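You operate a simulated robot arm through the tools that you are given. There is no shell and no other tool.

Carry out the task below with a simulated robot arm. There is one attempt and no reset: what you move stays moved.

JOB
Fit the divider in the open carton, pack the small box marked 250 g and tape the carton shut.
Fine: on the packing table; the divider stands across the middle, the box beside it; one tab across the seam. Set down upright: card divider.

It is judged by the outcome, as a careful person would: the job done as asked, and still so three seconds after it is handed in. It fails if anything else is knocked over, pushed out of place, dropped, spilled or broken.

ROBOT AND FRAMES
A 7-joint arm with a four-finger gripper, fixed in place. Base frame: the origin is at the foot of the arm, x ahead of it, y to its left, z up. Readings come in m, rad, newtons and seconds.
Its first joint turns from -1.204 to 3.002 rad. Payload 3.67 kg.
The TCP is the grasp point between the finger pads, 0.028 m short of the fingertips. In the tool frame z runs along the fingers and y along their closing line. The gripper opens to 0.112 m. The gripper's body begins 0.073 m behind the TCP.
Orientation is that of the tool frame in the base frame, as a unit quaternion [x, y, z, w]. With the fingers straight down and closing along the base's y, the tool's x points along the base's -x, its y along +y and its z along -z.

CONTROLS
- The arm moves only by the tool play_rows. Its argument "steps" is one flat list of numbers, 6 for each row, row after row: the shift along the base's x, y, z in mm, then the turn, a rotation vector about the base's x, y, z in rad. In form: [x, y, z, wx, wy, wz, x, y, z, wx, wy, wz, ...]. A call has 1 to 20 rows; each row shifts and turns the commanded pose from where the row before left it. "hand" is the finger opening in mm, from 0 to 112, set as the call begins (left out, the last holds). Rows are played at 5 a second. More than 0.05 m and 0.15 rad between two rows, or a gripper value outside its range, and nothing of the call is played. Where a pose cannot be reached the arm comes as near as it can. A force on the tool above 40 N (or 10 N above the force at the start of the call, whichever is more), or a blocked arm, ends the call early, and 0.2 s more pass. The fingers move at their own pace and stop on an object; they squeeze with about 43 N. The grip force told is the motor's: it shows also when the fingers shut on nothing. Time passes only in rows, and 0.2 s behind the last, so rows that do not move let the fingers close. It gives the time, the measured TCP pose, the force on the tool (base axes), the opening and the grip force at its end, in the units of the frame above (readings bear some noise), with the torque about the TCP (base axes, N m) and any sound that the robot's microphone picked up.
- Cameras (640 x 400 px; columns grow to the right, rows downward): "scene" is fixed at [0.4006, -0.5006, 1.4407]; the picture's right is [0.74, -0.68, 0.00], its down [-0.36, -0.39, -0.84] and it looks along [0.57, 0.62, -0.54] (base axes); focal length 294 px, centre (320, 200). "wrist" rides on the gripper at [0.06, -0.018, -0.104] in the tool frame; the picture's right is [0.29, 0.96, 0.00], its down [-0.80, 0.24, -0.55] and it looks along [-0.53, 0.16, 0.83] (tool axes); focal length 234 px, centre (320, 200). There is no depth. A picture from a camera that has moved, and an enlarged one, comes with that camera's place and axes in the base frame and with its lens.
- grab_frame(camera): a new picture of that camera. The clock stands still meanwhile.
- raise_lower(by): slides the trunk up (or, below 0, down) by that many m; the arm rides with it, the base frame stays. It gives what a move gives, with no picture.
- zoom(camera, box): a new picture of the part [left, top, right, bottom] of that camera's present view, enlarged. The clock stands still meanwhile.
- close_job(): hands the job in; it is judged then, once.

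Places have to be worked out from the pictures, the camera data and where the tool is seen. Open the gripper and draw the arm clear of the work before you hand the job in, unless the task says otherwise.

The tools are called after "Request:" as a command line: name --argument value ..., lists and objects as JSON in quotes. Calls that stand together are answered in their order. play_rows: Moves the arm, as the interface text tells. Its arguments: {"type":"object","properties":{"steps":{"type":"array","items":{"type":"number"}},"hand":{"type":"number"}},"required":["steps"]} The other tools are called the same way: raise_lower (by) slides the trunk up or down; grab_frame (camera) takes a picture; zoom (camera, box) takes an enlarged picture of a part of a camera's view; close_job () hands the job in.

At the start:

```text
clock: 0.0
ee_pos: [0.5353, -0.0525, 1.2502]
tcp_rot: [0.0, 1.0, 0.0, 0.0]
contact_force: [-0.5, 0.5, 0.2]
torque: [-0.02, -0.03, 0.0]
width: 0.1121
gripper_force: 0.0
trunk travel left (down, up): [-0.65, 0.19]
```

scene: 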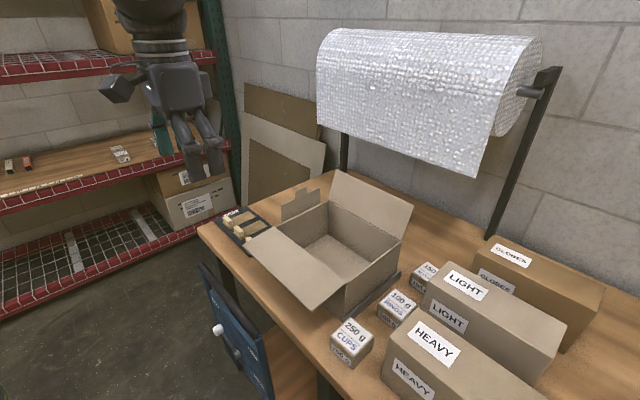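
wrist: 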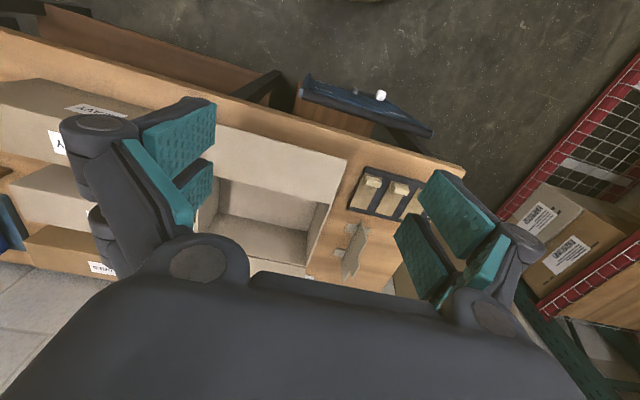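

I'll start by looking closely at the scene before moving anything: the carton, the boxes, the tape dispenser and the divider.

Request:
zoom --camera "scene" --box '[190, 160, 430, 310]'

Request:
zoom --camera "scene" --box '[320, 230, 480, 380]'

Request:
zoom --camera "wrist" --box '[180, 120, 480, 300]'

Request:
zoom --camera "scene" --box '[200, 190, 300, 252]'

```text
2.67 times, centred on (310, 235) of scene
camera zoom: at [0.4006, -0.5006, 1.4407], right [0.74, -0.68, 0.0], down [-0.36, -0.39, -0.84], along [0.57, 0.62, -0.54], focal length 784 px, centre (347, 107)
```

zoom: 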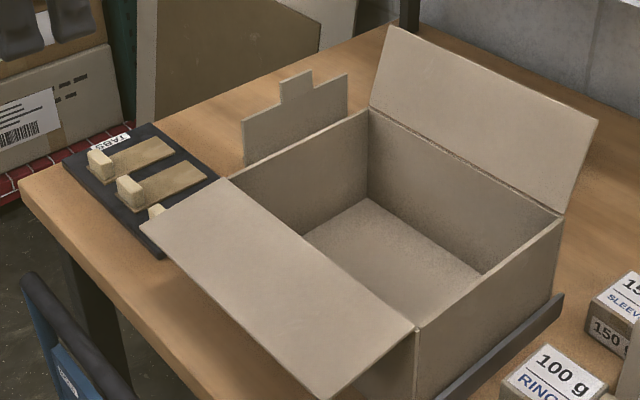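

```text
2.67 times, centred on (400, 305) of scene
camera zoom: at [0.4006, -0.5006, 1.4407], right [0.74, -0.68, 0.0], down [-0.36, -0.39, -0.84], along [0.57, 0.62, -0.54], focal length 784 px, centre (107, -80)
```

zoom: 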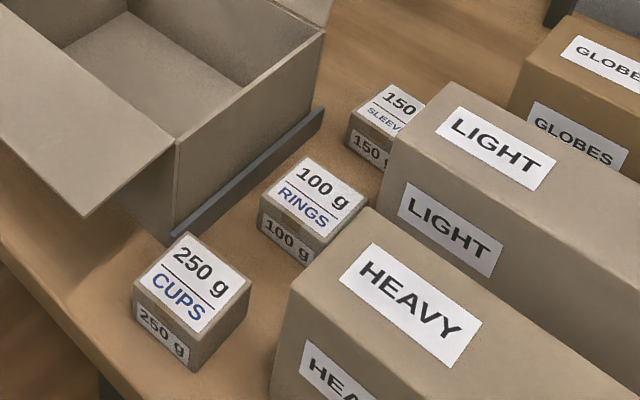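

```text
2.13 times, centred on (330, 210) of wrist
camera zoom: at [0.4752, -0.0691, 1.355], right [-0.29, 0.96, 0.0], down [0.8, 0.24, 0.55], along [0.53, 0.16, -0.83], focal length 500 px, centre (299, 179)
```

zoom: 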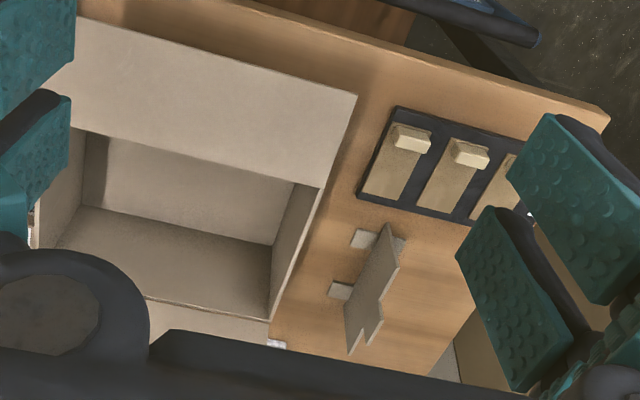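

```text
6.40 times, centred on (250, 221) of scene
camera zoom: at [0.4006, -0.5006, 1.4407], right [0.74, -0.68, 0.0], down [-0.36, -0.39, -0.84], along [0.57, 0.62, -0.54], focal length 1881 px, centre (768, 66)
```

zoom: 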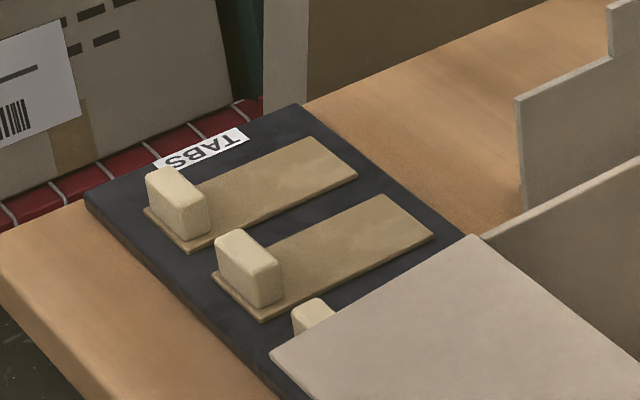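

The table top works out at z≈0.86 and its front left corner at about (0.61, 0.32). The divider stands on feet to the left (+y) of the carton. I'll move left with the gripper open to see the divider and tabs from another position.

Request:
play_rows --steps '[-20, 50, 0, 0, 0, 0, -20, 50, 0, 0, 0, 0, -20, 50, 0, 0, 0, 0, 0, 50, 0, 0, 0, 0]' --hand 112

Request:
grab_frame --camera "wrist"

Request:
grab_frame --camera "scene"

```text
refused: row 1 steps farther than a row can; nothing moved
```

```text
taken
camera wrist: at [0.4752, -0.0691, 1.355], right [-0.29, 0.96, 0.0], down [0.8, 0.24, 0.55], along [0.53, 0.16, -0.83], focal length 234 px, centre (320, 200)
```

wrist: 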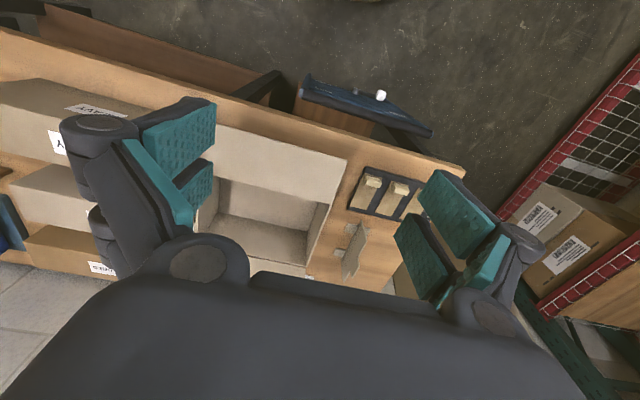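

```text
taken
```

scene: 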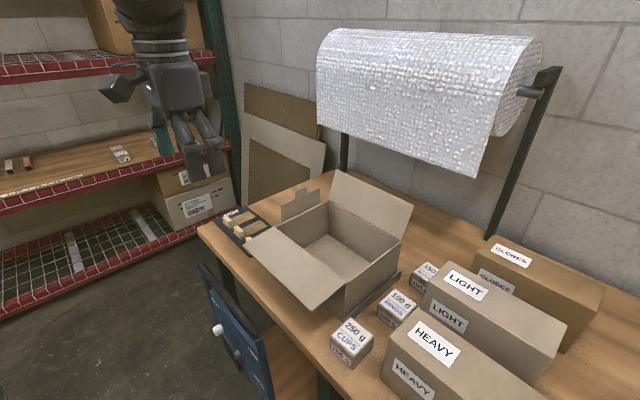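

A row may not exceed 50 mm in total, so I'll repeat the move with smaller rows.

Request:
play_rows --steps '[-15, 45, 0, 0, 0, 0, -15, 45, 0, 0, 0, 0, -15, 45, 0, 0, 0, 0, -15, 45, 0, 0, 0, 0]' --hand 112

Request:
grab_frame --camera "wrist"

Request:
zoom --camera "wrist" --box '[200, 100, 420, 270]'

```text
clock: 1.0
ee_pos: [0.4792, 0.1319, 1.2493]
tcp_rot: [0.0, 1.0, -0.001, -0.001]
contact_force: [0.5, 0.7, -0.5]
torque: [-0.09, -0.01, 0.0]
width: 0.1121
gripper_force: 0.0
trunk travel left (down, up): [-0.65, 0.19]
```

```text
taken
camera wrist: at [0.4188, 0.1152, 1.3547], right [-0.29, 0.96, 0.0], down [0.8, 0.24, 0.55], along [0.53, 0.16, -0.83], focal length 234 px, centre (320, 200)
```

wrist: 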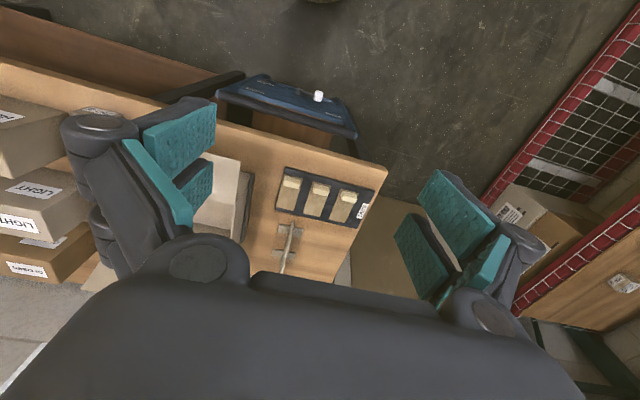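

```text
2.35 times, centred on (310, 185) of wrist
camera zoom: at [0.4188, 0.1152, 1.3547], right [-0.29, 0.96, 0.0], down [0.8, 0.24, 0.55], along [0.53, 0.16, -0.83], focal length 551 px, centre (344, 235)
```

zoom: 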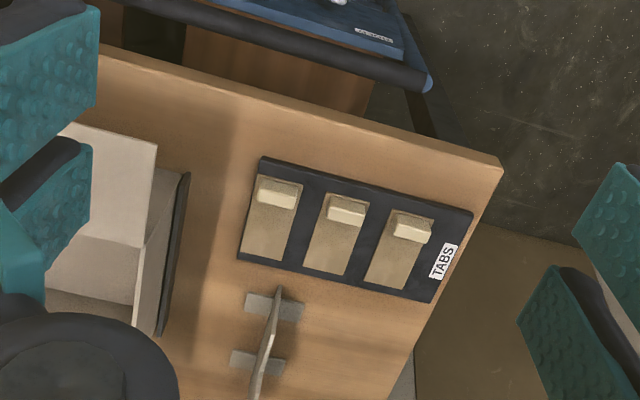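

From the two views I estimate these positions:

- **Divider:** in a plane at y≈0.16, spanning x 0.84–1.01, with its handle at x≈0.92 and handle top z≈0.948.
- **Carton:** x 0.72–0.91, y −0.23 to 0.03, rim z≈0.97.
- **Tray:** x 0.67–0.79, y 0.10–0.33.

I'll hover over the divider for a closer look.

Request:
play_rows --steps '[44, 3, -10, 0, 0, 0, 44, 3, -10, 0, 0, 0, 44, 3, -10, 0, 0, 0, 44, 3, -10, 0, 0, 0, 44, 3, -10, 0, 0, 0, 44, 3, -10, 0, 0, 0, 44, 3, -10, 0, 0, 0, 44, 3, -10, 0, 0, 0, 44, 2, -10, 0, 0, 0, 44, 2, -10, 0, 0, 0]'

Request:
grab_frame --camera "wrist"

Request:
zoom --camera "wrist" --box '[200, 60, 440, 210]'

Request:
grab_frame --camera "scene"

```text
clock: 3.2
ee_pos: [0.9184, 0.1575, 1.1481]
tcp_rot: [0.001, 1.0, -0.001, -0.001]
contact_force: [0.1, 0.7, 0.0]
torque: [-0.01, 0.05, 0.01]
width: 0.112
gripper_force: 0.1
trunk travel left (down, up): [-0.65, 0.19]
```

```text
taken
camera wrist: at [0.858, 0.1424, 1.2522], right [-0.29, 0.96, 0.0], down [0.8, 0.24, 0.55], along [0.53, 0.16, -0.83], focal length 234 px, centre (320, 200)
```

wrist: 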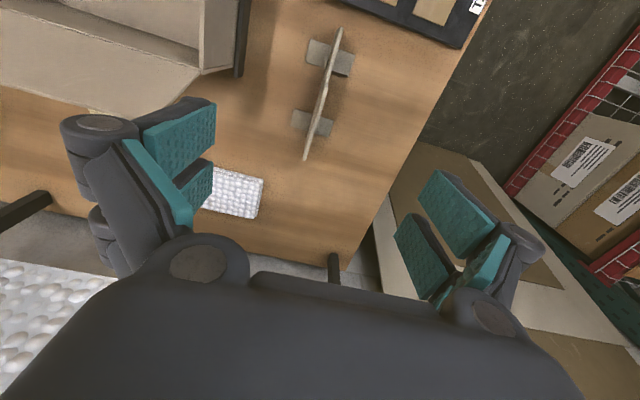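

```text
2.67 times, centred on (320, 135) of wrist
camera zoom: at [0.858, 0.1424, 1.2522], right [-0.29, 0.96, 0.0], down [0.8, 0.24, 0.55], along [0.53, 0.16, -0.83], focal length 624 px, centre (320, 373)
```

zoom: 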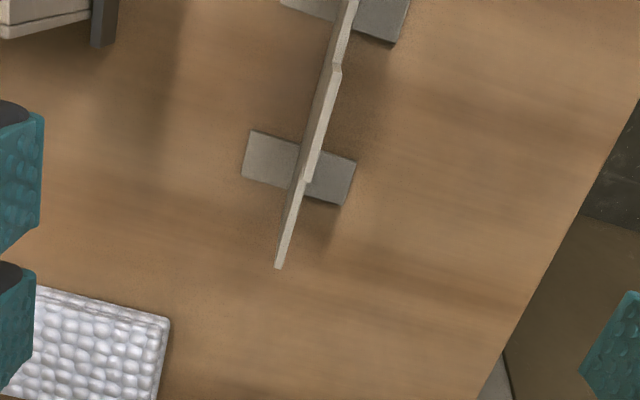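

```text
taken
```

scene: 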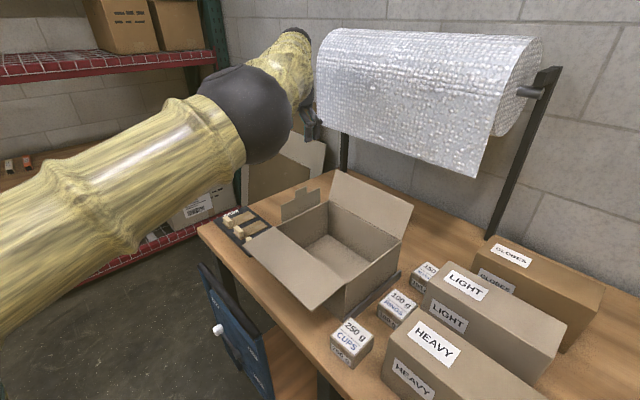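

The divider and its cross feet are one piece. It lies parallel to x at y≈0.162, with the handle spanning x 0.895–0.945 and its top at about 0.948. I'll lower over the handle with a moderate opening.

Request:
play_rows --steps '[2, 4, -40, 0, 0, 0, 0, 0, -40, 0, 0, 0, 0, 0, -40, 0, 0, 0, 0, 0, -40, 0, 0, 0, 0, 0, 0, 0, 0, 0]' --hand 70

Request:
grab_frame --camera "wrist"

Request:
zoom --camera "scene" --box '[240, 120, 400, 220]'

```text
clock: 4.4
ee_pos: [0.9149, 0.1581, 0.9886]
tcp_rot: [0.0, 1.0, 0.0, 0.001]
contact_force: [0.0, -0.2, -0.2]
torque: [0.0, 0.0, 0.02]
width: 0.0701
gripper_force: 0.0
trunk travel left (down, up): [-0.65, 0.19]
```

```text
taken
camera wrist: at [0.8553, 0.1421, 1.0939], right [-0.29, 0.96, 0.0], down [0.8, 0.24, 0.55], along [0.53, 0.16, -0.83], focal length 234 px, centre (320, 200)
```

wrist: 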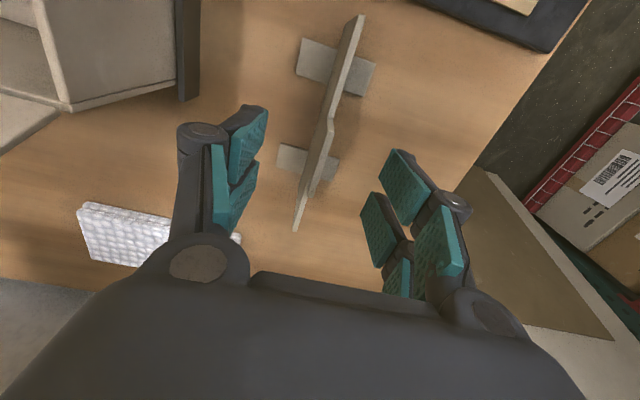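

```text
4.00 times, centred on (320, 170) of scene
camera zoom: at [0.4006, -0.5006, 1.4407], right [0.74, -0.68, 0.0], down [-0.36, -0.39, -0.84], along [0.57, 0.62, -0.54], focal length 1176 px, centre (320, 320)
```

zoom: 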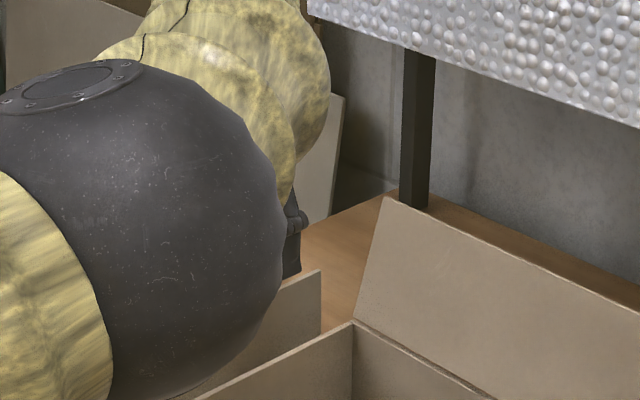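

Readings carry a few millimetres of noise, so I'll check the handle position more precisely with an enlarged view.

Request:
zoom --camera "wrist" --box '[240, 0, 432, 240]'

```text
1.67 times, centred on (336, 120) of wrist
camera zoom: at [0.8553, 0.1421, 1.0939], right [-0.29, 0.96, 0.0], down [0.8, 0.24, 0.55], along [0.53, 0.16, -0.83], focal length 390 px, centre (293, 333)
```

zoom: 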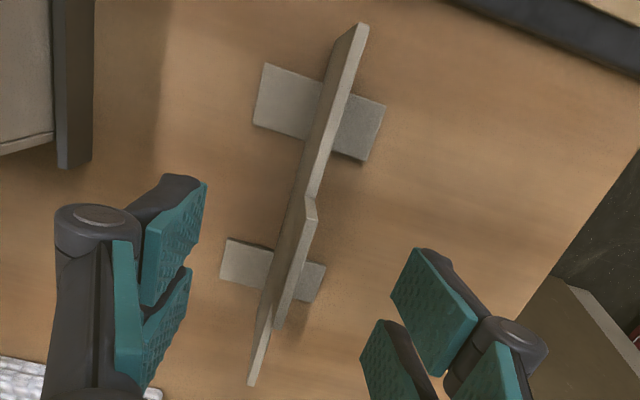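

The handle centre is at about (0.919, 0.161), roughly 4 mm further in x than the TCP. I'll shift, descend to z≈0.933 and close.

Request:
play_rows --steps '[3, 1, -20, 0, 0, 0, 0, 0, -20, 0, 0, 0, 0, 0, -16, 0, 0, 0, 0, 0, 0, 0, 0, 0]' --hand 70

Request:
zoom --camera "wrist" --box '[200, 60, 440, 260]'

```text
clock: 5.4
ee_pos: [0.918, 0.1603, 0.9341]
tcp_rot: [0.0, 1.0, 0.0, 0.001]
contact_force: [0.4, 0.0, -0.5]
torque: [-0.02, -0.02, 0.01]
width: 0.0702
gripper_force: 0.1
trunk travel left (down, up): [-0.65, 0.19]
```

```text
2.00 times, centred on (320, 160) of wrist
camera zoom: at [0.858, 0.1433, 1.0381], right [-0.29, 0.96, 0.0], down [0.8, 0.24, 0.55], along [0.53, 0.16, -0.83], focal length 468 px, centre (320, 280)
```

zoom: 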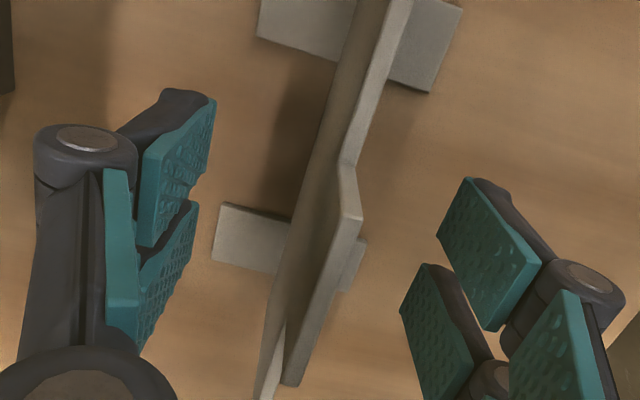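

The handle sits centred between the pads. I'll close gently in place and let the grip settle.

Request:
play_rows --steps '[0, 0, 0, 0, 0, 0, 0, 0, 0, 0, 0, 0, 0, 0, 0, 0, 0, 0, 0, 0, 0, 0, 0, 0]' --hand 0

Request:
grab_frame --camera "wrist"

```text
clock: 6.4
ee_pos: [0.9181, 0.1599, 0.9341]
tcp_rot: [0.0, 1.0, 0.0, 0.0]
contact_force: [-0.3, 0.0, 0.0]
torque: [-0.03, 0.02, -0.01]
width: 0.0059
gripper_force: 41.3
trunk travel left (down, up): [-0.65, 0.19]
```

```text
taken
camera wrist: at [0.8583, 0.1434, 1.0379], right [-0.29, 0.96, 0.0], down [0.8, 0.24, 0.55], along [0.53, 0.16, -0.83], focal length 234 px, centre (320, 200)
```

wrist: 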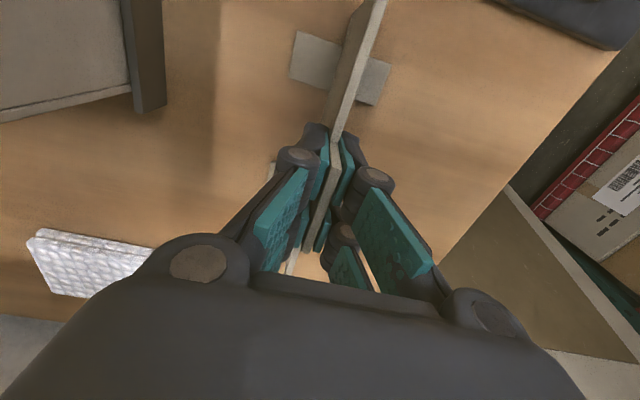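

The grip is solid at 5.9 mm. I'll lift straight up clear of everything and check.

Request:
play_rows --steps '[0, 0, 20, 0, 0, 0, 0, 0, 40, 0, 0, 0, 0, 0, 40, 0, 0, 0, 0, 0, 40, 0, 0, 0, 0, 0, 40, 0, 0, 0, 0, 0, 20, 0, 0, 0, 0, 0, 0, 0, 0, 0]'

Request:
grab_frame --camera "wrist"

Request:
grab_frame --camera "scene"

```text
clock: 8.0
ee_pos: [0.9191, 0.1595, 1.1341]
tcp_rot: [0.0, 1.0, -0.001, -0.001]
contact_force: [0.6, -0.7, -0.8]
torque: [0.04, 0.0, 0.0]
width: 0.0061
gripper_force: 41.3
trunk travel left (down, up): [-0.65, 0.19]
```

```text
taken
camera wrist: at [0.8582, 0.144, 1.2389], right [-0.29, 0.96, 0.0], down [0.8, 0.24, 0.55], along [0.53, 0.16, -0.83], focal length 234 px, centre (320, 200)
```

wrist: 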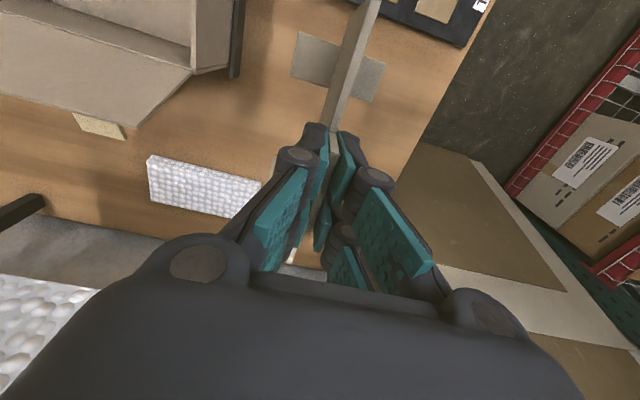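

```text
taken
```

scene: 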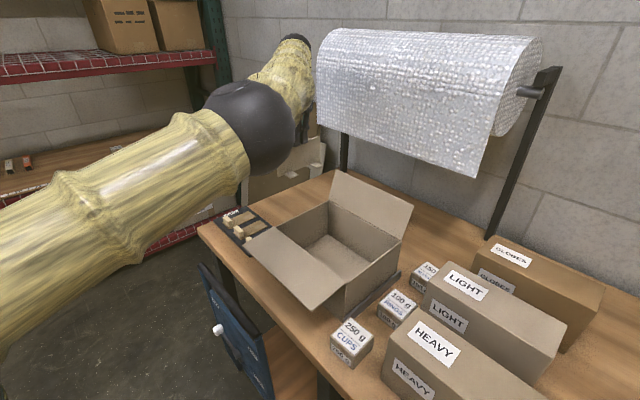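

The divider is held upright with its feet on, and nothing else has moved. Next I'll measure the carton interior precisely from the scene camera.

Request:
zoom --camera "scene" --box '[240, 160, 340, 240]'

Request:
zoom --camera "scene" --box '[320, 160, 420, 240]'

Request:
zoom --camera "scene" --box '[290, 230, 410, 330]'

```text
5.00 times, centred on (290, 200) of scene
camera zoom: at [0.4006, -0.5006, 1.4407], right [0.74, -0.68, 0.0], down [-0.36, -0.39, -0.84], along [0.57, 0.62, -0.54], focal length 1470 px, centre (470, 200)
```

zoom: 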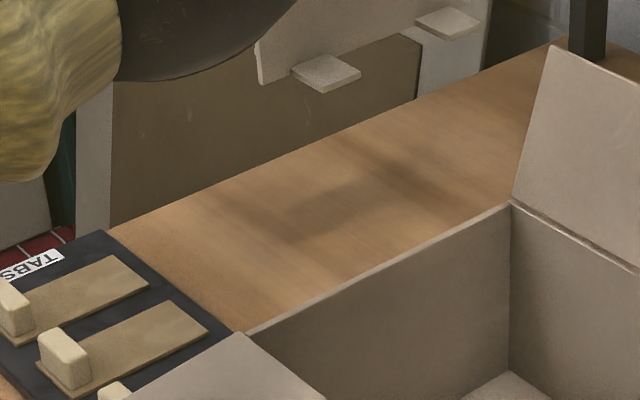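

```text
5.00 times, centred on (370, 200) of scene
camera zoom: at [0.4006, -0.5006, 1.4407], right [0.74, -0.68, 0.0], down [-0.36, -0.39, -0.84], along [0.57, 0.62, -0.54], focal length 1470 px, centre (70, 200)
```

zoom: 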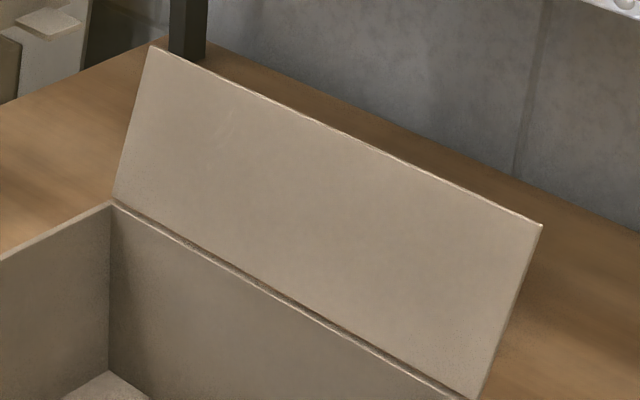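

```text
4.00 times, centred on (350, 280) of scene
camera zoom: at [0.4006, -0.5006, 1.4407], right [0.74, -0.68, 0.0], down [-0.36, -0.39, -0.84], along [0.57, 0.62, -0.54], focal length 1176 px, centre (200, -120)
```

zoom: 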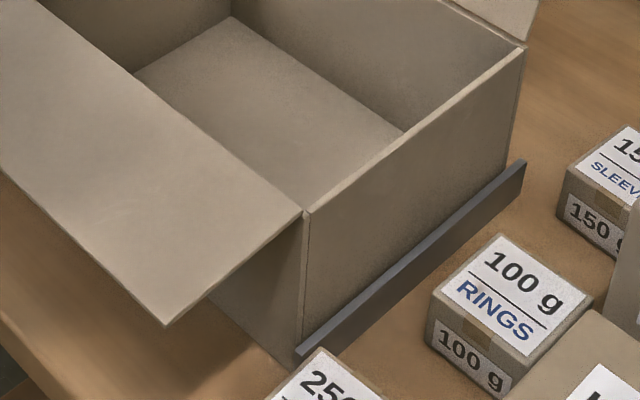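

My heights disagree: the held divider's feet hang about 0.12 m below the TCP, so the table is nearer z≈0.82 than 0.86. I'll triangulate the carton again with an enlarged wrist view.

Request:
zoom --camera "wrist" --box '[0, 0, 320, 200]'

Request:
zoom --camera "scene" --box '[270, 120, 350, 190]'

```text
2.00 times, centred on (160, 100) of wrist
camera zoom: at [0.8582, 0.144, 1.2389], right [-0.29, 0.96, 0.0], down [0.8, 0.24, 0.55], along [0.53, 0.16, -0.83], focal length 468 px, centre (640, 400)
```

zoom: 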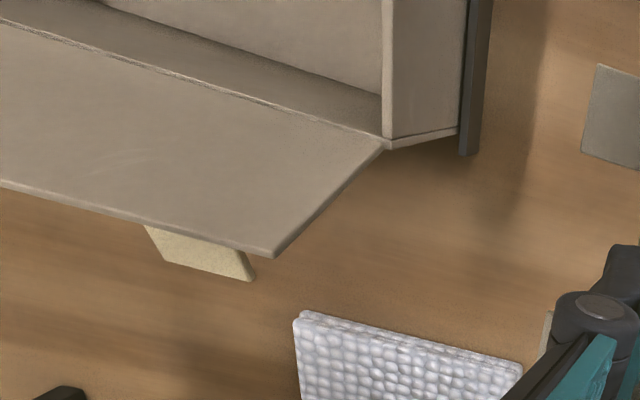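

```text
5.71 times, centred on (310, 155) of scene
camera zoom: at [0.4006, -0.5006, 1.4407], right [0.74, -0.68, 0.0], down [-0.36, -0.39, -0.84], along [0.57, 0.62, -0.54], focal length 1680 px, centre (377, 457)
```

zoom: 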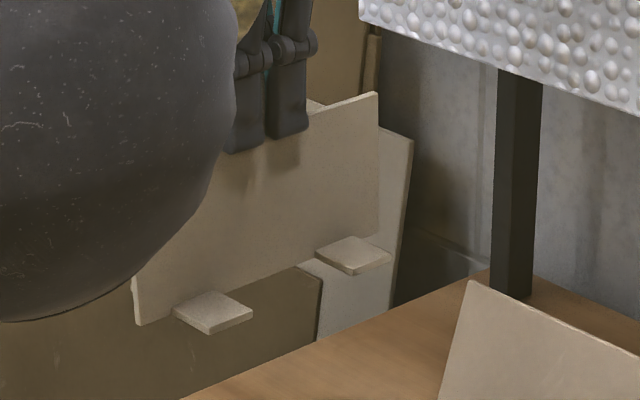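

This gives a table height of z≈0.82, a carton rim of about 0.965, and a carton spanning roughly x 0.726–0.918 and y −0.226 to 0.027. The divider's bottom hangs 0.113 m below the TCP. I'll carry it over the middle of the carton, x first and then y, staying high.

Request:
play_rows --steps '[-34, 0, 0, 0, 0, 0, -34, 0, 0, 0, 0, 0, -33, 0, 0, 0, 0, 0, 0, -40, 0, 0, 0, 0, 0, -40, 0, 0, 0, 0, 0, -45, 0, 0, 0, 0, 0, -45, 0, 0, 0, 0, 0, -45, 0, 0, 0, 0, 0, -45, 0, 0, 0, 0, 0, 0, 0, 0, 0, 0]'

Request:
grab_frame --camera "wrist"

Request:
grab_frame --camera "scene"

Request:
zoom --camera "scene" --box '[250, 150, 420, 310]'

```text
clock: 10.2
ee_pos: [0.8203, -0.1002, 1.1348]
tcp_rot: [0.0, 1.0, 0.0, 0.0]
contact_force: [-0.1, 0.9, 0.5]
torque: [-0.04, -0.01, 0.01]
width: 0.006
gripper_force: 41.3
trunk travel left (down, up): [-0.65, 0.19]
```

```text
taken
camera wrist: at [0.7601, -0.1158, 1.2404], right [-0.29, 0.96, 0.0], down [0.8, 0.24, 0.55], along [0.53, 0.16, -0.83], focal length 234 px, centre (320, 200)
```

wrist: 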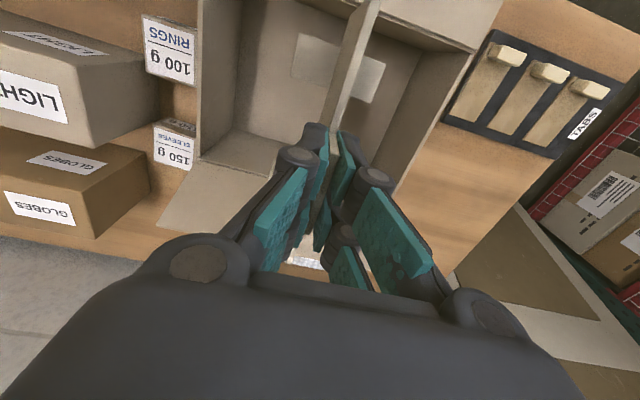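

```text
taken
```

scene: 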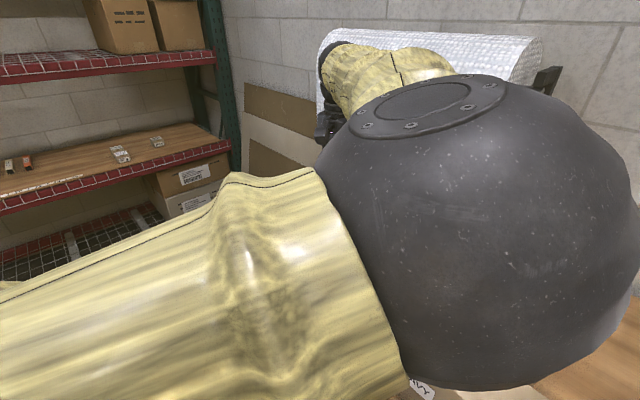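

```text
2.50 times, centred on (335, 230) of scene
camera zoom: at [0.4006, -0.5006, 1.4407], right [0.74, -0.68, 0.0], down [-0.36, -0.39, -0.84], along [0.57, 0.62, -0.54], focal length 735 px, centre (282, 125)
```

zoom: 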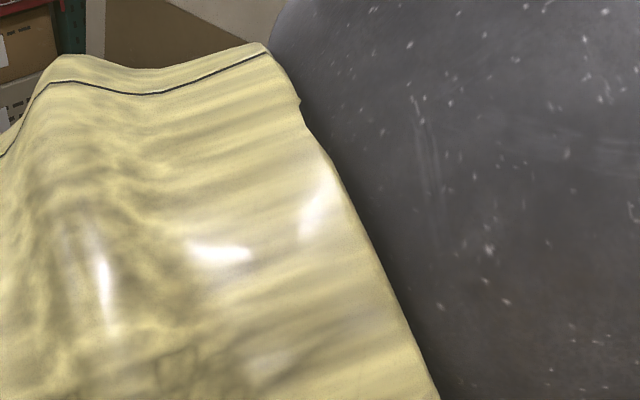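

The elbow blocks the scene camera here, so I'll rely on the wrist view to align the divider with the carton walls.

Request:
zoom --camera "wrist" --box '[180, 0, 500, 200]'

Request:
zoom --camera "wrist" --box '[240, 130, 440, 280]'

```text
2.00 times, centred on (340, 100) of wrist
camera zoom: at [0.7601, -0.1158, 1.2404], right [-0.29, 0.96, 0.0], down [0.8, 0.24, 0.55], along [0.53, 0.16, -0.83], focal length 468 px, centre (280, 400)
```

zoom: 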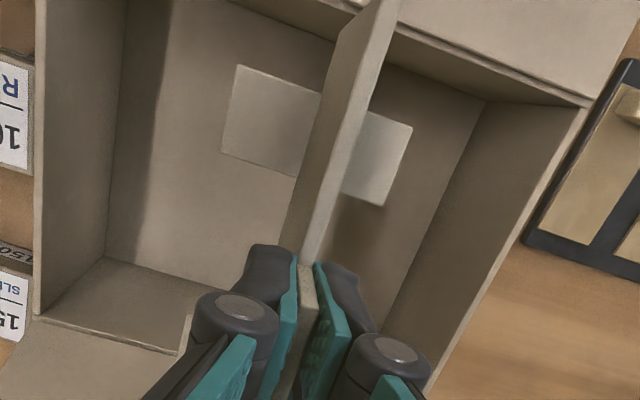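

```text
2.67 times, centred on (340, 205) of wrist
camera zoom: at [0.7601, -0.1158, 1.2404], right [-0.29, 0.96, 0.0], down [0.8, 0.24, 0.55], along [0.53, 0.16, -0.83], focal length 624 px, centre (267, 187)
```

zoom: 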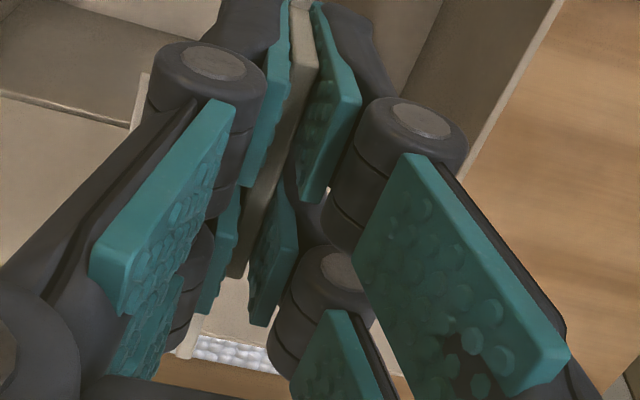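

The carton interior measures about x 0.722–0.921, y −0.229 to 0.032, with the floor near 0.826. The divider spans x 0.739–0.911, about 3 mm too far forward. I'll shift it −3 mm and lower it most of the way.

Request:
play_rows --steps '[-3, 1, -30, 0, 0, 0, 0, 0, -30, 0, 0, 0, 0, 0, -30, 0, 0, 0, 0, 0, -30, 0, 0, 0, 0, 0, -30, 0, 0, 0, 0, 0, -25, 0, 0, 0, 0, 0, 0, 0, 0, 0]'

Request:
grab_frame --camera "wrist"

```text
clock: 11.8
ee_pos: [0.8166, -0.0982, 0.9598]
tcp_rot: [0.0, 1.0, -0.001, 0.0]
contact_force: [0.6, 0.2, -0.8]
torque: [0.04, -0.01, 0.02]
width: 0.0061
gripper_force: 41.6
trunk travel left (down, up): [-0.65, 0.19]
```

```text
taken
camera wrist: at [0.7567, -0.1146, 1.0645], right [-0.29, 0.96, 0.0], down [0.8, 0.24, 0.55], along [0.53, 0.16, -0.83], focal length 234 px, centre (320, 200)
```

wrist: 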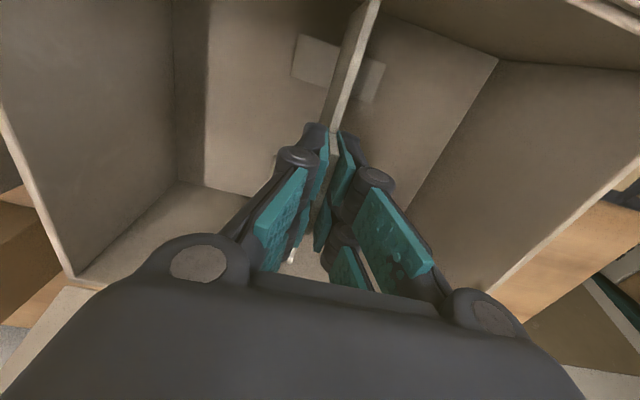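

There has been no contact and about 20 mm remains. I'll ease down in small steps and watch the force.

Request:
play_rows --steps '[0, 0, -4, 0, 0, 0, 0, 0, -4, 0, 0, 0, 0, 0, -3, 0, 0, 0, 0, 0, 0, 0, 0, 0]'

Request:
play_rows --steps '[0, 0, -2, 0, 0, 0, 0, 0, -2, 0, 0, 0, 0, 0, 0, 0, 0, 0]'

Request:
zoom --camera "wrist" --box '[240, 0, 440, 130]'

```text
clock: 13.0
ee_pos: [0.8189, -0.0974, 0.9525]
tcp_rot: [0.001, 1.0, 0.002, 0.004]
contact_force: [-2.9, -0.2, 16.5]
torque: [0.02, 1.16, 0.12]
width: 0.0061
gripper_force: 41.4
trunk travel left (down, up): [-0.65, 0.19]
stopped in row 4: the force on the tool passed its limit at 41 N (the readings are from after the stop); the commanded pose is now the measured one
```

```text
clock: 13.6
ee_pos: [0.8207, -0.098, 0.9531]
tcp_rot: [0.001, 1.0, 0.005, 0.006]
contact_force: [-3.9, -0.2, 17.9]
torque: [0.03, 1.13, 0.09]
width: 0.0057
gripper_force: 41.3
trunk travel left (down, up): [-0.65, 0.19]
stopped in row 3: the force on the tool passed its limit at 41 N (the readings are from after the stop); the commanded pose is now the measured one
```

```text
3.08 times, centred on (340, 65) of wrist
camera zoom: at [0.7587, -0.1138, 1.0569], right [-0.29, 0.96, 0.0], down [0.79, 0.23, 0.57], along [0.54, 0.16, -0.82], focal length 720 px, centre (258, 615)
```

zoom: 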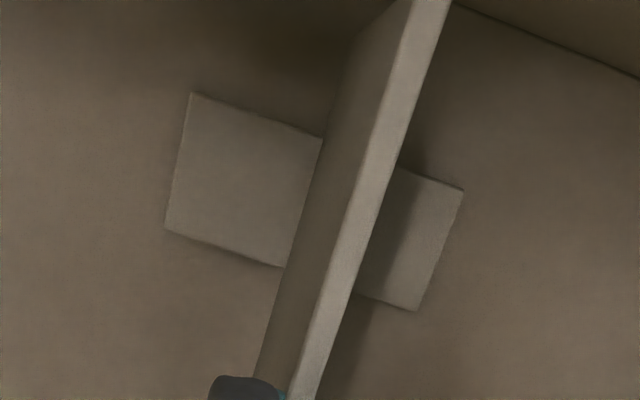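

Contact came at TCP z≈0.953. The torque puts it near the divider's near end, so it is probably on the carton floor and pressed slightly pitched. I'll back off 1.5 mm to relieve the force and look.

Request:
play_rows --steps '[-1, 0, 1.5, 0, 0, 0, 0, 0, 0, 0, 0, 0]'

Request:
grab_frame --camera "wrist"

Request:
grab_frame --camera "scene"

```text
clock: 14.2
ee_pos: [0.8189, -0.097, 0.9534]
tcp_rot: [0.001, 1.0, 0.003, 0.007]
contact_force: [9.1, 1.1, 21.3]
torque: [0.05, -0.35, 0.04]
width: 0.0063
gripper_force: 41.2
trunk travel left (down, up): [-0.65, 0.19]
```

```text
taken
camera wrist: at [0.7583, -0.1138, 1.0568], right [-0.29, 0.96, 0.0], down [0.79, 0.24, 0.57], along [0.54, 0.16, -0.82], focal length 234 px, centre (320, 200)
```

wrist: 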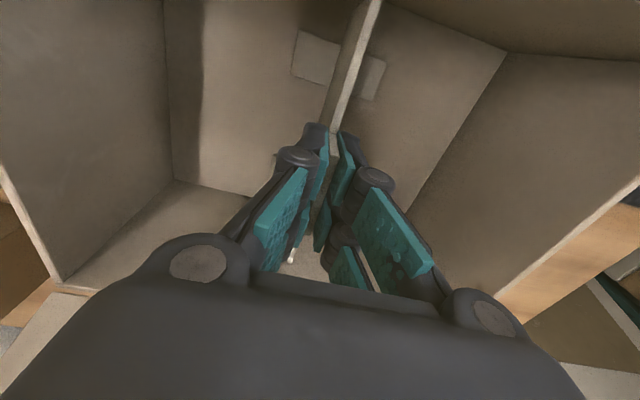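

```text
taken
```

scene: 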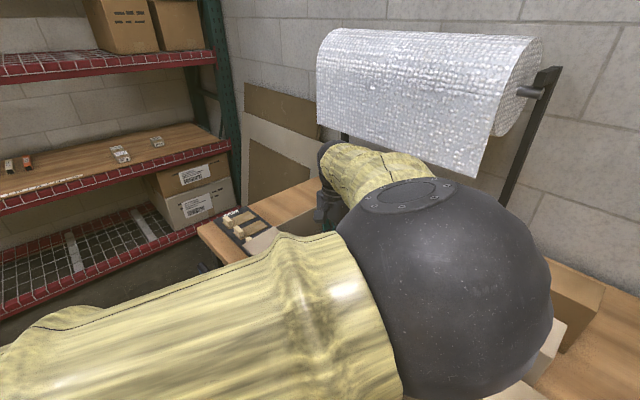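

The force balance now fits both feet standing on the carton floor, with sideways friction. I'll rise a little more to unload before opening.

Request:
play_rows --steps '[0, 0, 1, 0, 0, 0, 0, 0, 1, 0, 0, 0, 0, 0, 0, 0, 0, 0]'

```text
clock: 15.0
ee_pos: [0.8193, -0.0974, 0.953]
tcp_rot: [0.001, 1.0, 0.002, 0.005]
contact_force: [1.8, 2.6, 7.6]
torque: [0.05, -0.66, 0.12]
width: 0.0061
gripper_force: 41.6
trunk travel left (down, up): [-0.65, 0.19]
```

The load is down to 8 N and has shifted to the far foot, so the divider is standing flat. One more millimetre up, then I'll open the fingers.

Request:
play_rows --steps '[0, 0, 1, 0, 0, 0, 0, 0, 0, 0, 0, 0]'

Request:
play_rows --steps '[0, 0, 0, 0, 0, 0, 0, 0, 0, 0, 0, 0, 0, 0, 0, 0, 0, 0]' --hand 50

Request:
grab_frame --camera "wrist"

```text
clock: 15.6
ee_pos: [0.82, -0.0978, 0.9531]
tcp_rot: [0.001, 1.0, 0.002, 0.004]
contact_force: [-0.1, -0.4, -0.8]
torque: [0.01, -0.03, 0.0]
width: 0.0058
gripper_force: 41.3
trunk travel left (down, up): [-0.65, 0.19]
```

```text
clock: 16.4
ee_pos: [0.8207, -0.0972, 0.9531]
tcp_rot: [0.002, 1.0, 0.002, 0.004]
contact_force: [-0.3, -0.9, 0.8]
torque: [-0.02, -0.01, -0.02]
width: 0.0502
gripper_force: 0.0
trunk travel left (down, up): [-0.65, 0.19]
```

```text
taken
camera wrist: at [0.7592, -0.1145, 1.0581], right [-0.29, 0.96, 0.0], down [0.79, 0.24, 0.56], along [0.54, 0.16, -0.83], focal length 234 px, centre (320, 200)
```

wrist: 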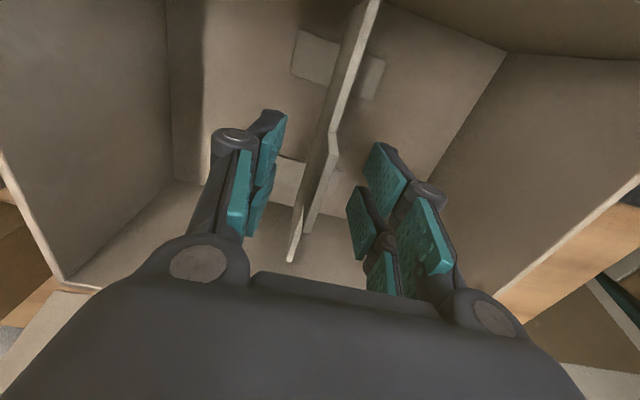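

The divider stands freely. I'll withdraw straight up and inspect.

Request:
play_rows --steps '[0, 0, 20, 0, 0, 0, 0, 0, 40, 0, 0, 0, 0, 0, 45, 0, 0, 0, 0, 0, 45, 0, 0, 0, 0, 0, 45, 0, 0, 0, 0, 0, 45, 0, 0, 0, 0, 0, 0, 0, 0, 0]'

Request:
grab_frame --camera "wrist"

```text
clock: 18.0
ee_pos: [0.8214, -0.0978, 1.1925]
tcp_rot: [0.001, 1.0, 0.003, 0.004]
contact_force: [0.4, -0.6, 0.1]
torque: [0.0, 0.02, 0.0]
width: 0.0498
gripper_force: 0.1
trunk travel left (down, up): [-0.65, 0.19]
```

```text
taken
camera wrist: at [0.7606, -0.114, 1.2979], right [-0.29, 0.96, 0.0], down [0.79, 0.24, 0.56], along [0.54, 0.16, -0.83], focal length 234 px, centre (320, 200)
```

wrist: 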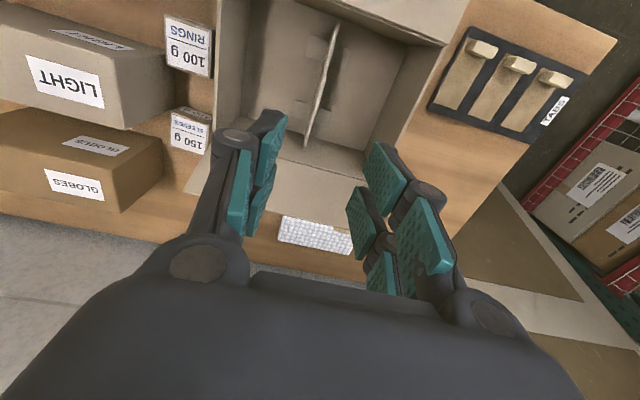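

The divider stands across the middle of the carton. The 250 g box is at about (0.698, −0.277), roughly 65 mm square and 50 mm tall, close to the carton wall. I'll grip it along x, so I'm turning the tool 90° while moving over it.

Request:
play_rows --steps '[-11.3, -16.2, -6, 0, 0, 0.1428, -11.3, -16.2, -6, 0, 0, 0.1428, -11.3, -16.2, -6, 0, 0, 0.1428, -11.3, -16.2, -6, 0, 0, 0.1428, -11.3, -16.2, -6, 0, 0, 0.1428, -11.3, -16.2, -6, 0, 0, 0.1428, -11.3, -16.2, -6, 0, 0, 0.1428, -11.3, -16.2, -6, 0, 0, 0.1428, -11.3, -16.2, -6, 0, 0, 0.1428, -11.3, -16.2, -6, 0, 0, 0.1428, -11.3, -16.2, -6, 0, 0, 0.1428, 0, 0, 0, 0, 0, 0]' --hand 112

Request:
grab_frame --camera "wrist"

Request:
grab_frame --camera "scene"

```text
clock: 20.6
ee_pos: [0.7354, -0.1959, 1.1551]
tcp_rot: [-0.428, 0.904, 0.0, 0.002]
contact_force: [0.6, -0.1, 0.1]
torque: [0.0, -0.01, 0.0]
width: 0.1119
gripper_force: 0.0
out of reach, approached as far as the arm can: row 6, 7, 8, 9, 10, 11
trunk travel left (down, up): [-0.65, 0.19]
```

```text
taken
camera wrist: at [0.7104, -0.2528, 1.2592], right [-0.92, 0.38, 0.0], down [0.32, 0.77, 0.55], along [0.21, 0.51, -0.83], focal length 234 px, centre (320, 200)
```

wrist: 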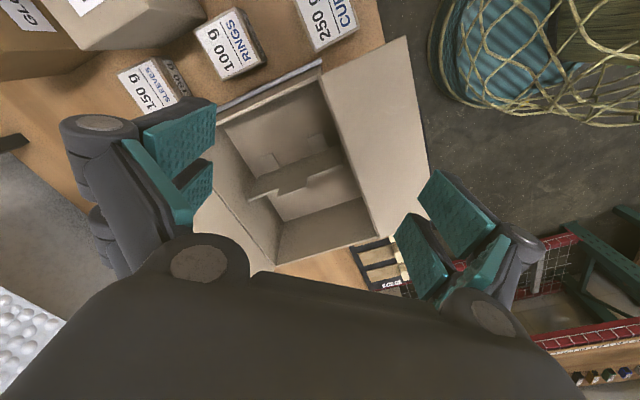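

```text
taken
```

scene: 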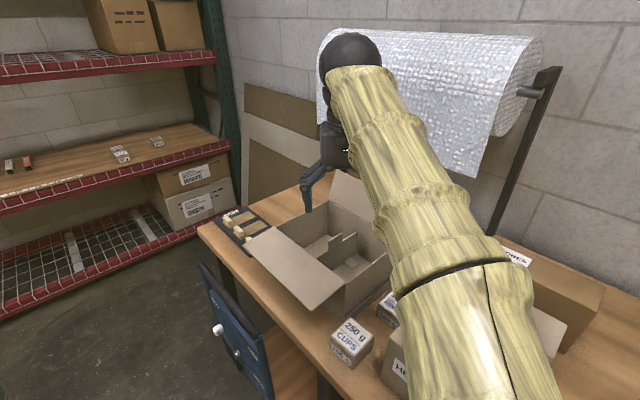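

The +90° turn runs into a joint limit at about 0.88 rad. I'll turn the other way, to −90° yaw, while staying high above the work.

Request:
play_rows --steps '[0, 0, 2, 0, 0, -0.1428, 0, 0, 2, 0, 0, -0.1428, 0, 0, 2, 0, 0, -0.1428, 0, 0, 2, 0, 0, -0.1428, 0, 0, 2, 0, 0, -0.1428, 0, 0, 2, 0, 0, -0.1428, 0, 0, 2, 0, 0, -0.1428, 0, 0, 2, 0, 0, -0.1428, 0, 0, 2, 0, 0, -0.1428, 0, 0, 2, 0, 0, -0.1428, 0, 0, 2, 0, 0, -0.1428, 0, 0, 0, 0, 0, 0]' --hand 112

Request:
grab_frame --camera "scene"

```text
clock: 23.2
ee_pos: [0.7344, -0.1946, 1.1758]
tcp_rot: [0.338, 0.941, 0.001, 0.0]
contact_force: [-0.3, -0.2, -0.8]
torque: [0.02, 0.02, -0.06]
width: 0.112
gripper_force: 0.0
trunk travel left (down, up): [-0.65, 0.19]
```

```text
taken
```

scene: 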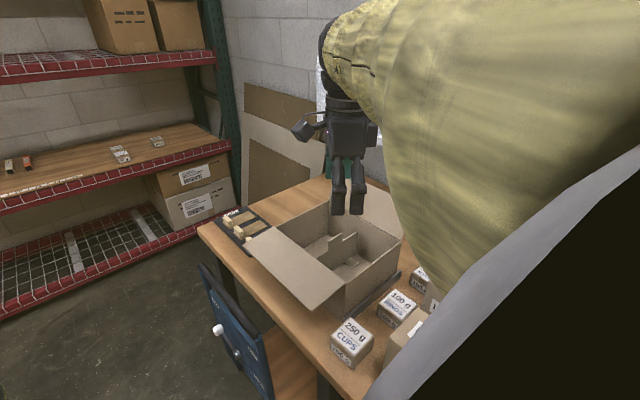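

The turn in this direction works and yaw is now −0.69 rad. I'll continue to −90° while moving over the 250 g box.

Request:
play_rows --steps '[-6.2, -13.7, 0, 0, 0, -0.1467, -6.2, -13.7, 0, 0, 0, -0.1467, -6.2, -13.7, 0, 0, 0, -0.1467, -6.2, -13.7, 0, 0, 0, -0.1467, -6.2, -13.7, 0, 0, 0, -0.1467, -6.2, -13.7, 0, 0, 0, -0.1467, 0, 0, 0, 0, 0, 0]' --hand 112

Request:
grab_frame --camera "wrist"

Request:
grab_frame --camera "scene"

```text
clock: 24.8
ee_pos: [0.6957, -0.2777, 1.1745]
tcp_rot: [0.706, 0.708, 0.0, 0.0]
contact_force: [-0.4, -0.1, -0.8]
torque: [0.02, 0.01, -0.02]
width: 0.112
gripper_force: 0.0
trunk travel left (down, up): [-0.65, 0.19]
```

```text
taken
camera wrist: at [0.6766, -0.2162, 1.2795], right [0.96, 0.29, 0.0], down [0.24, -0.8, 0.55], along [0.16, -0.53, -0.83], focal length 234 px, centre (320, 200)
```

wrist: 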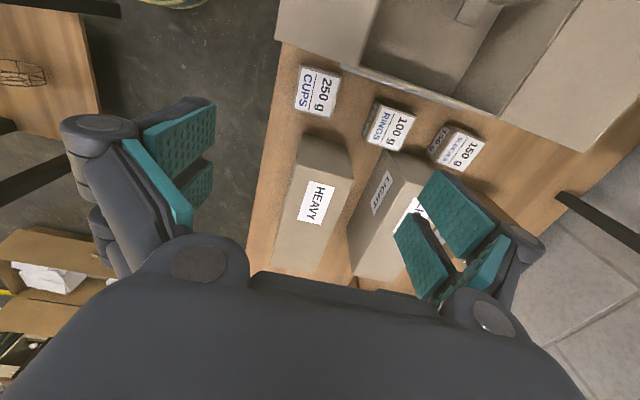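

```text
taken
```

scene: 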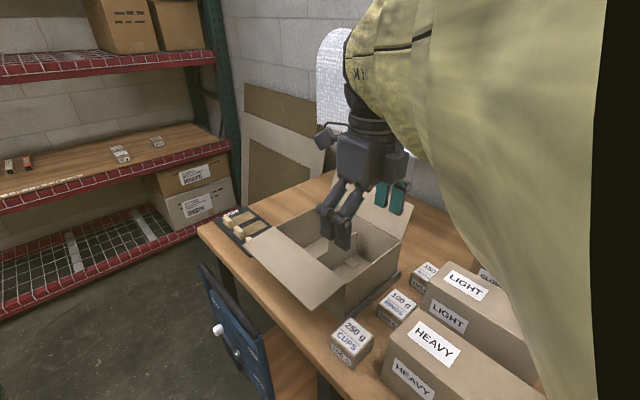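

Yaw −90° is reached. I'll measure the 250 g box precisely from this view.

Request:
zoom --camera "wrist" --box '[260, 30, 420, 140]'

Request:
zoom --camera "scene" --box '[300, 240, 460, 380]'

```text
3.64 times, centred on (340, 85) of wrist
camera zoom: at [0.6766, -0.2162, 1.2795], right [0.96, 0.29, 0.0], down [0.24, -0.8, 0.55], along [0.16, -0.53, -0.83], focal length 852 px, centre (247, 618)
```

zoom: 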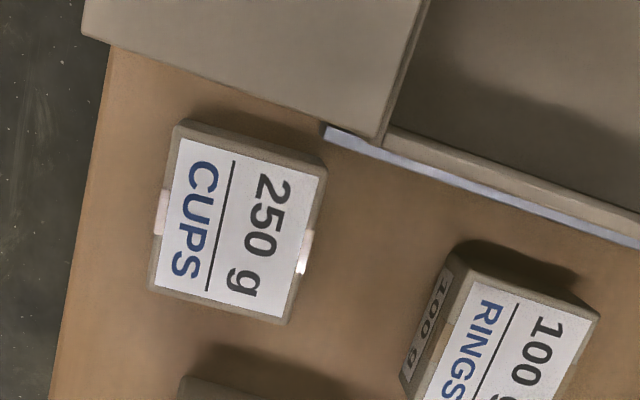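

```text
2.86 times, centred on (380, 310) of scene
camera zoom: at [0.4006, -0.5006, 1.4407], right [0.74, -0.68, 0.0], down [-0.36, -0.39, -0.84], along [0.57, 0.62, -0.54], focal length 840 px, centre (149, -114)
```

zoom: 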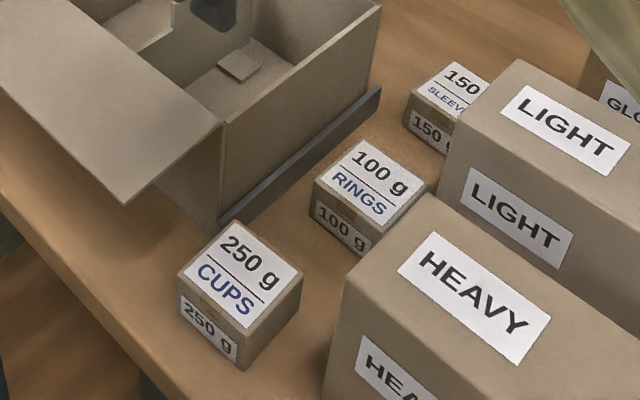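

From both cameras the box centre is at about (0.692, −0.278), with its top near z≈0.872 and a size of about 65 mm. I'll descend to a lower hover and check again.

Request:
play_rows --steps '[-2.5, -2, -40, 0, 0, 0, 0, 0, -40, 0, 0, 0, 0, 0, -40, 0, 0, 0, 0, 0, -40, 0, 0, 0, 0, 0, -35, 0, 0, 0, 0, 0, 0, 0, 0, 0]' --hand 112

Request:
grab_frame --camera "wrist"

Request:
grab_frame --camera "scene"

```text
clock: 26.2
ee_pos: [0.6929, -0.2806, 0.9796]
tcp_rot: [0.706, 0.708, -0.001, 0.0]
contact_force: [-0.3, -0.1, 1.1]
torque: [0.01, -0.01, 0.0]
width: 0.1119
gripper_force: 0.1
trunk travel left (down, up): [-0.65, 0.19]
```

```text
taken
camera wrist: at [0.6752, -0.2191, 1.0853], right [0.96, 0.29, 0.0], down [0.24, -0.8, 0.55], along [0.16, -0.53, -0.83], focal length 234 px, centre (320, 200)
```

wrist: 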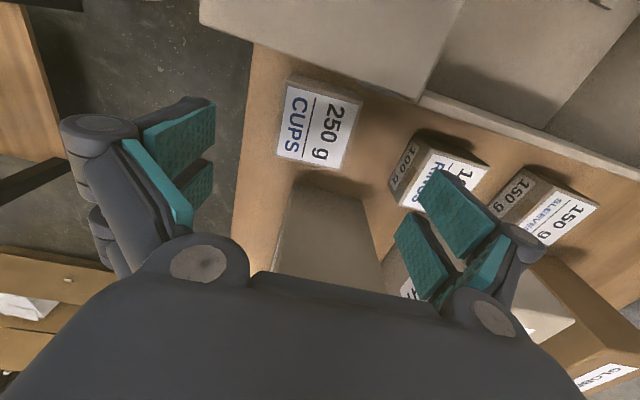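

```text
taken
```

scene: 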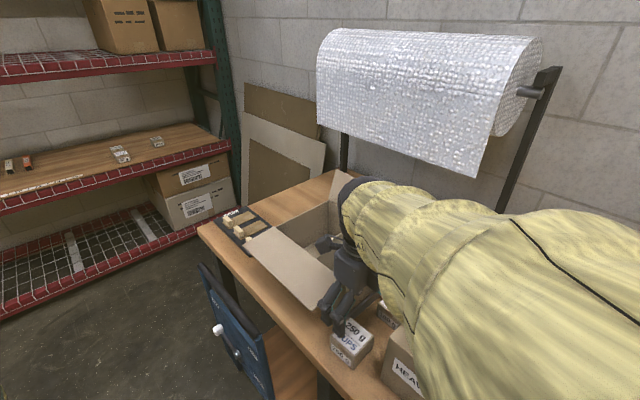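

The forearm sits at about z≈1.2, well above the HEAVY box (top at 0.95), so descending is safe. I'll enlarge the wrist view for the final alignment.

Request:
zoom --camera "wrist" --box '[220, 50, 420, 190]'

```text
2.86 times, centred on (320, 120) of wrist
camera zoom: at [0.6752, -0.2191, 1.0853], right [0.96, 0.29, 0.0], down [0.24, -0.8, 0.55], along [0.16, -0.53, -0.83], focal length 669 px, centre (320, 429)
```

zoom: 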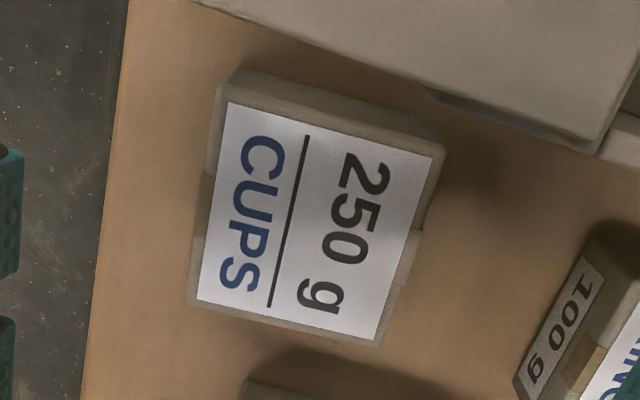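

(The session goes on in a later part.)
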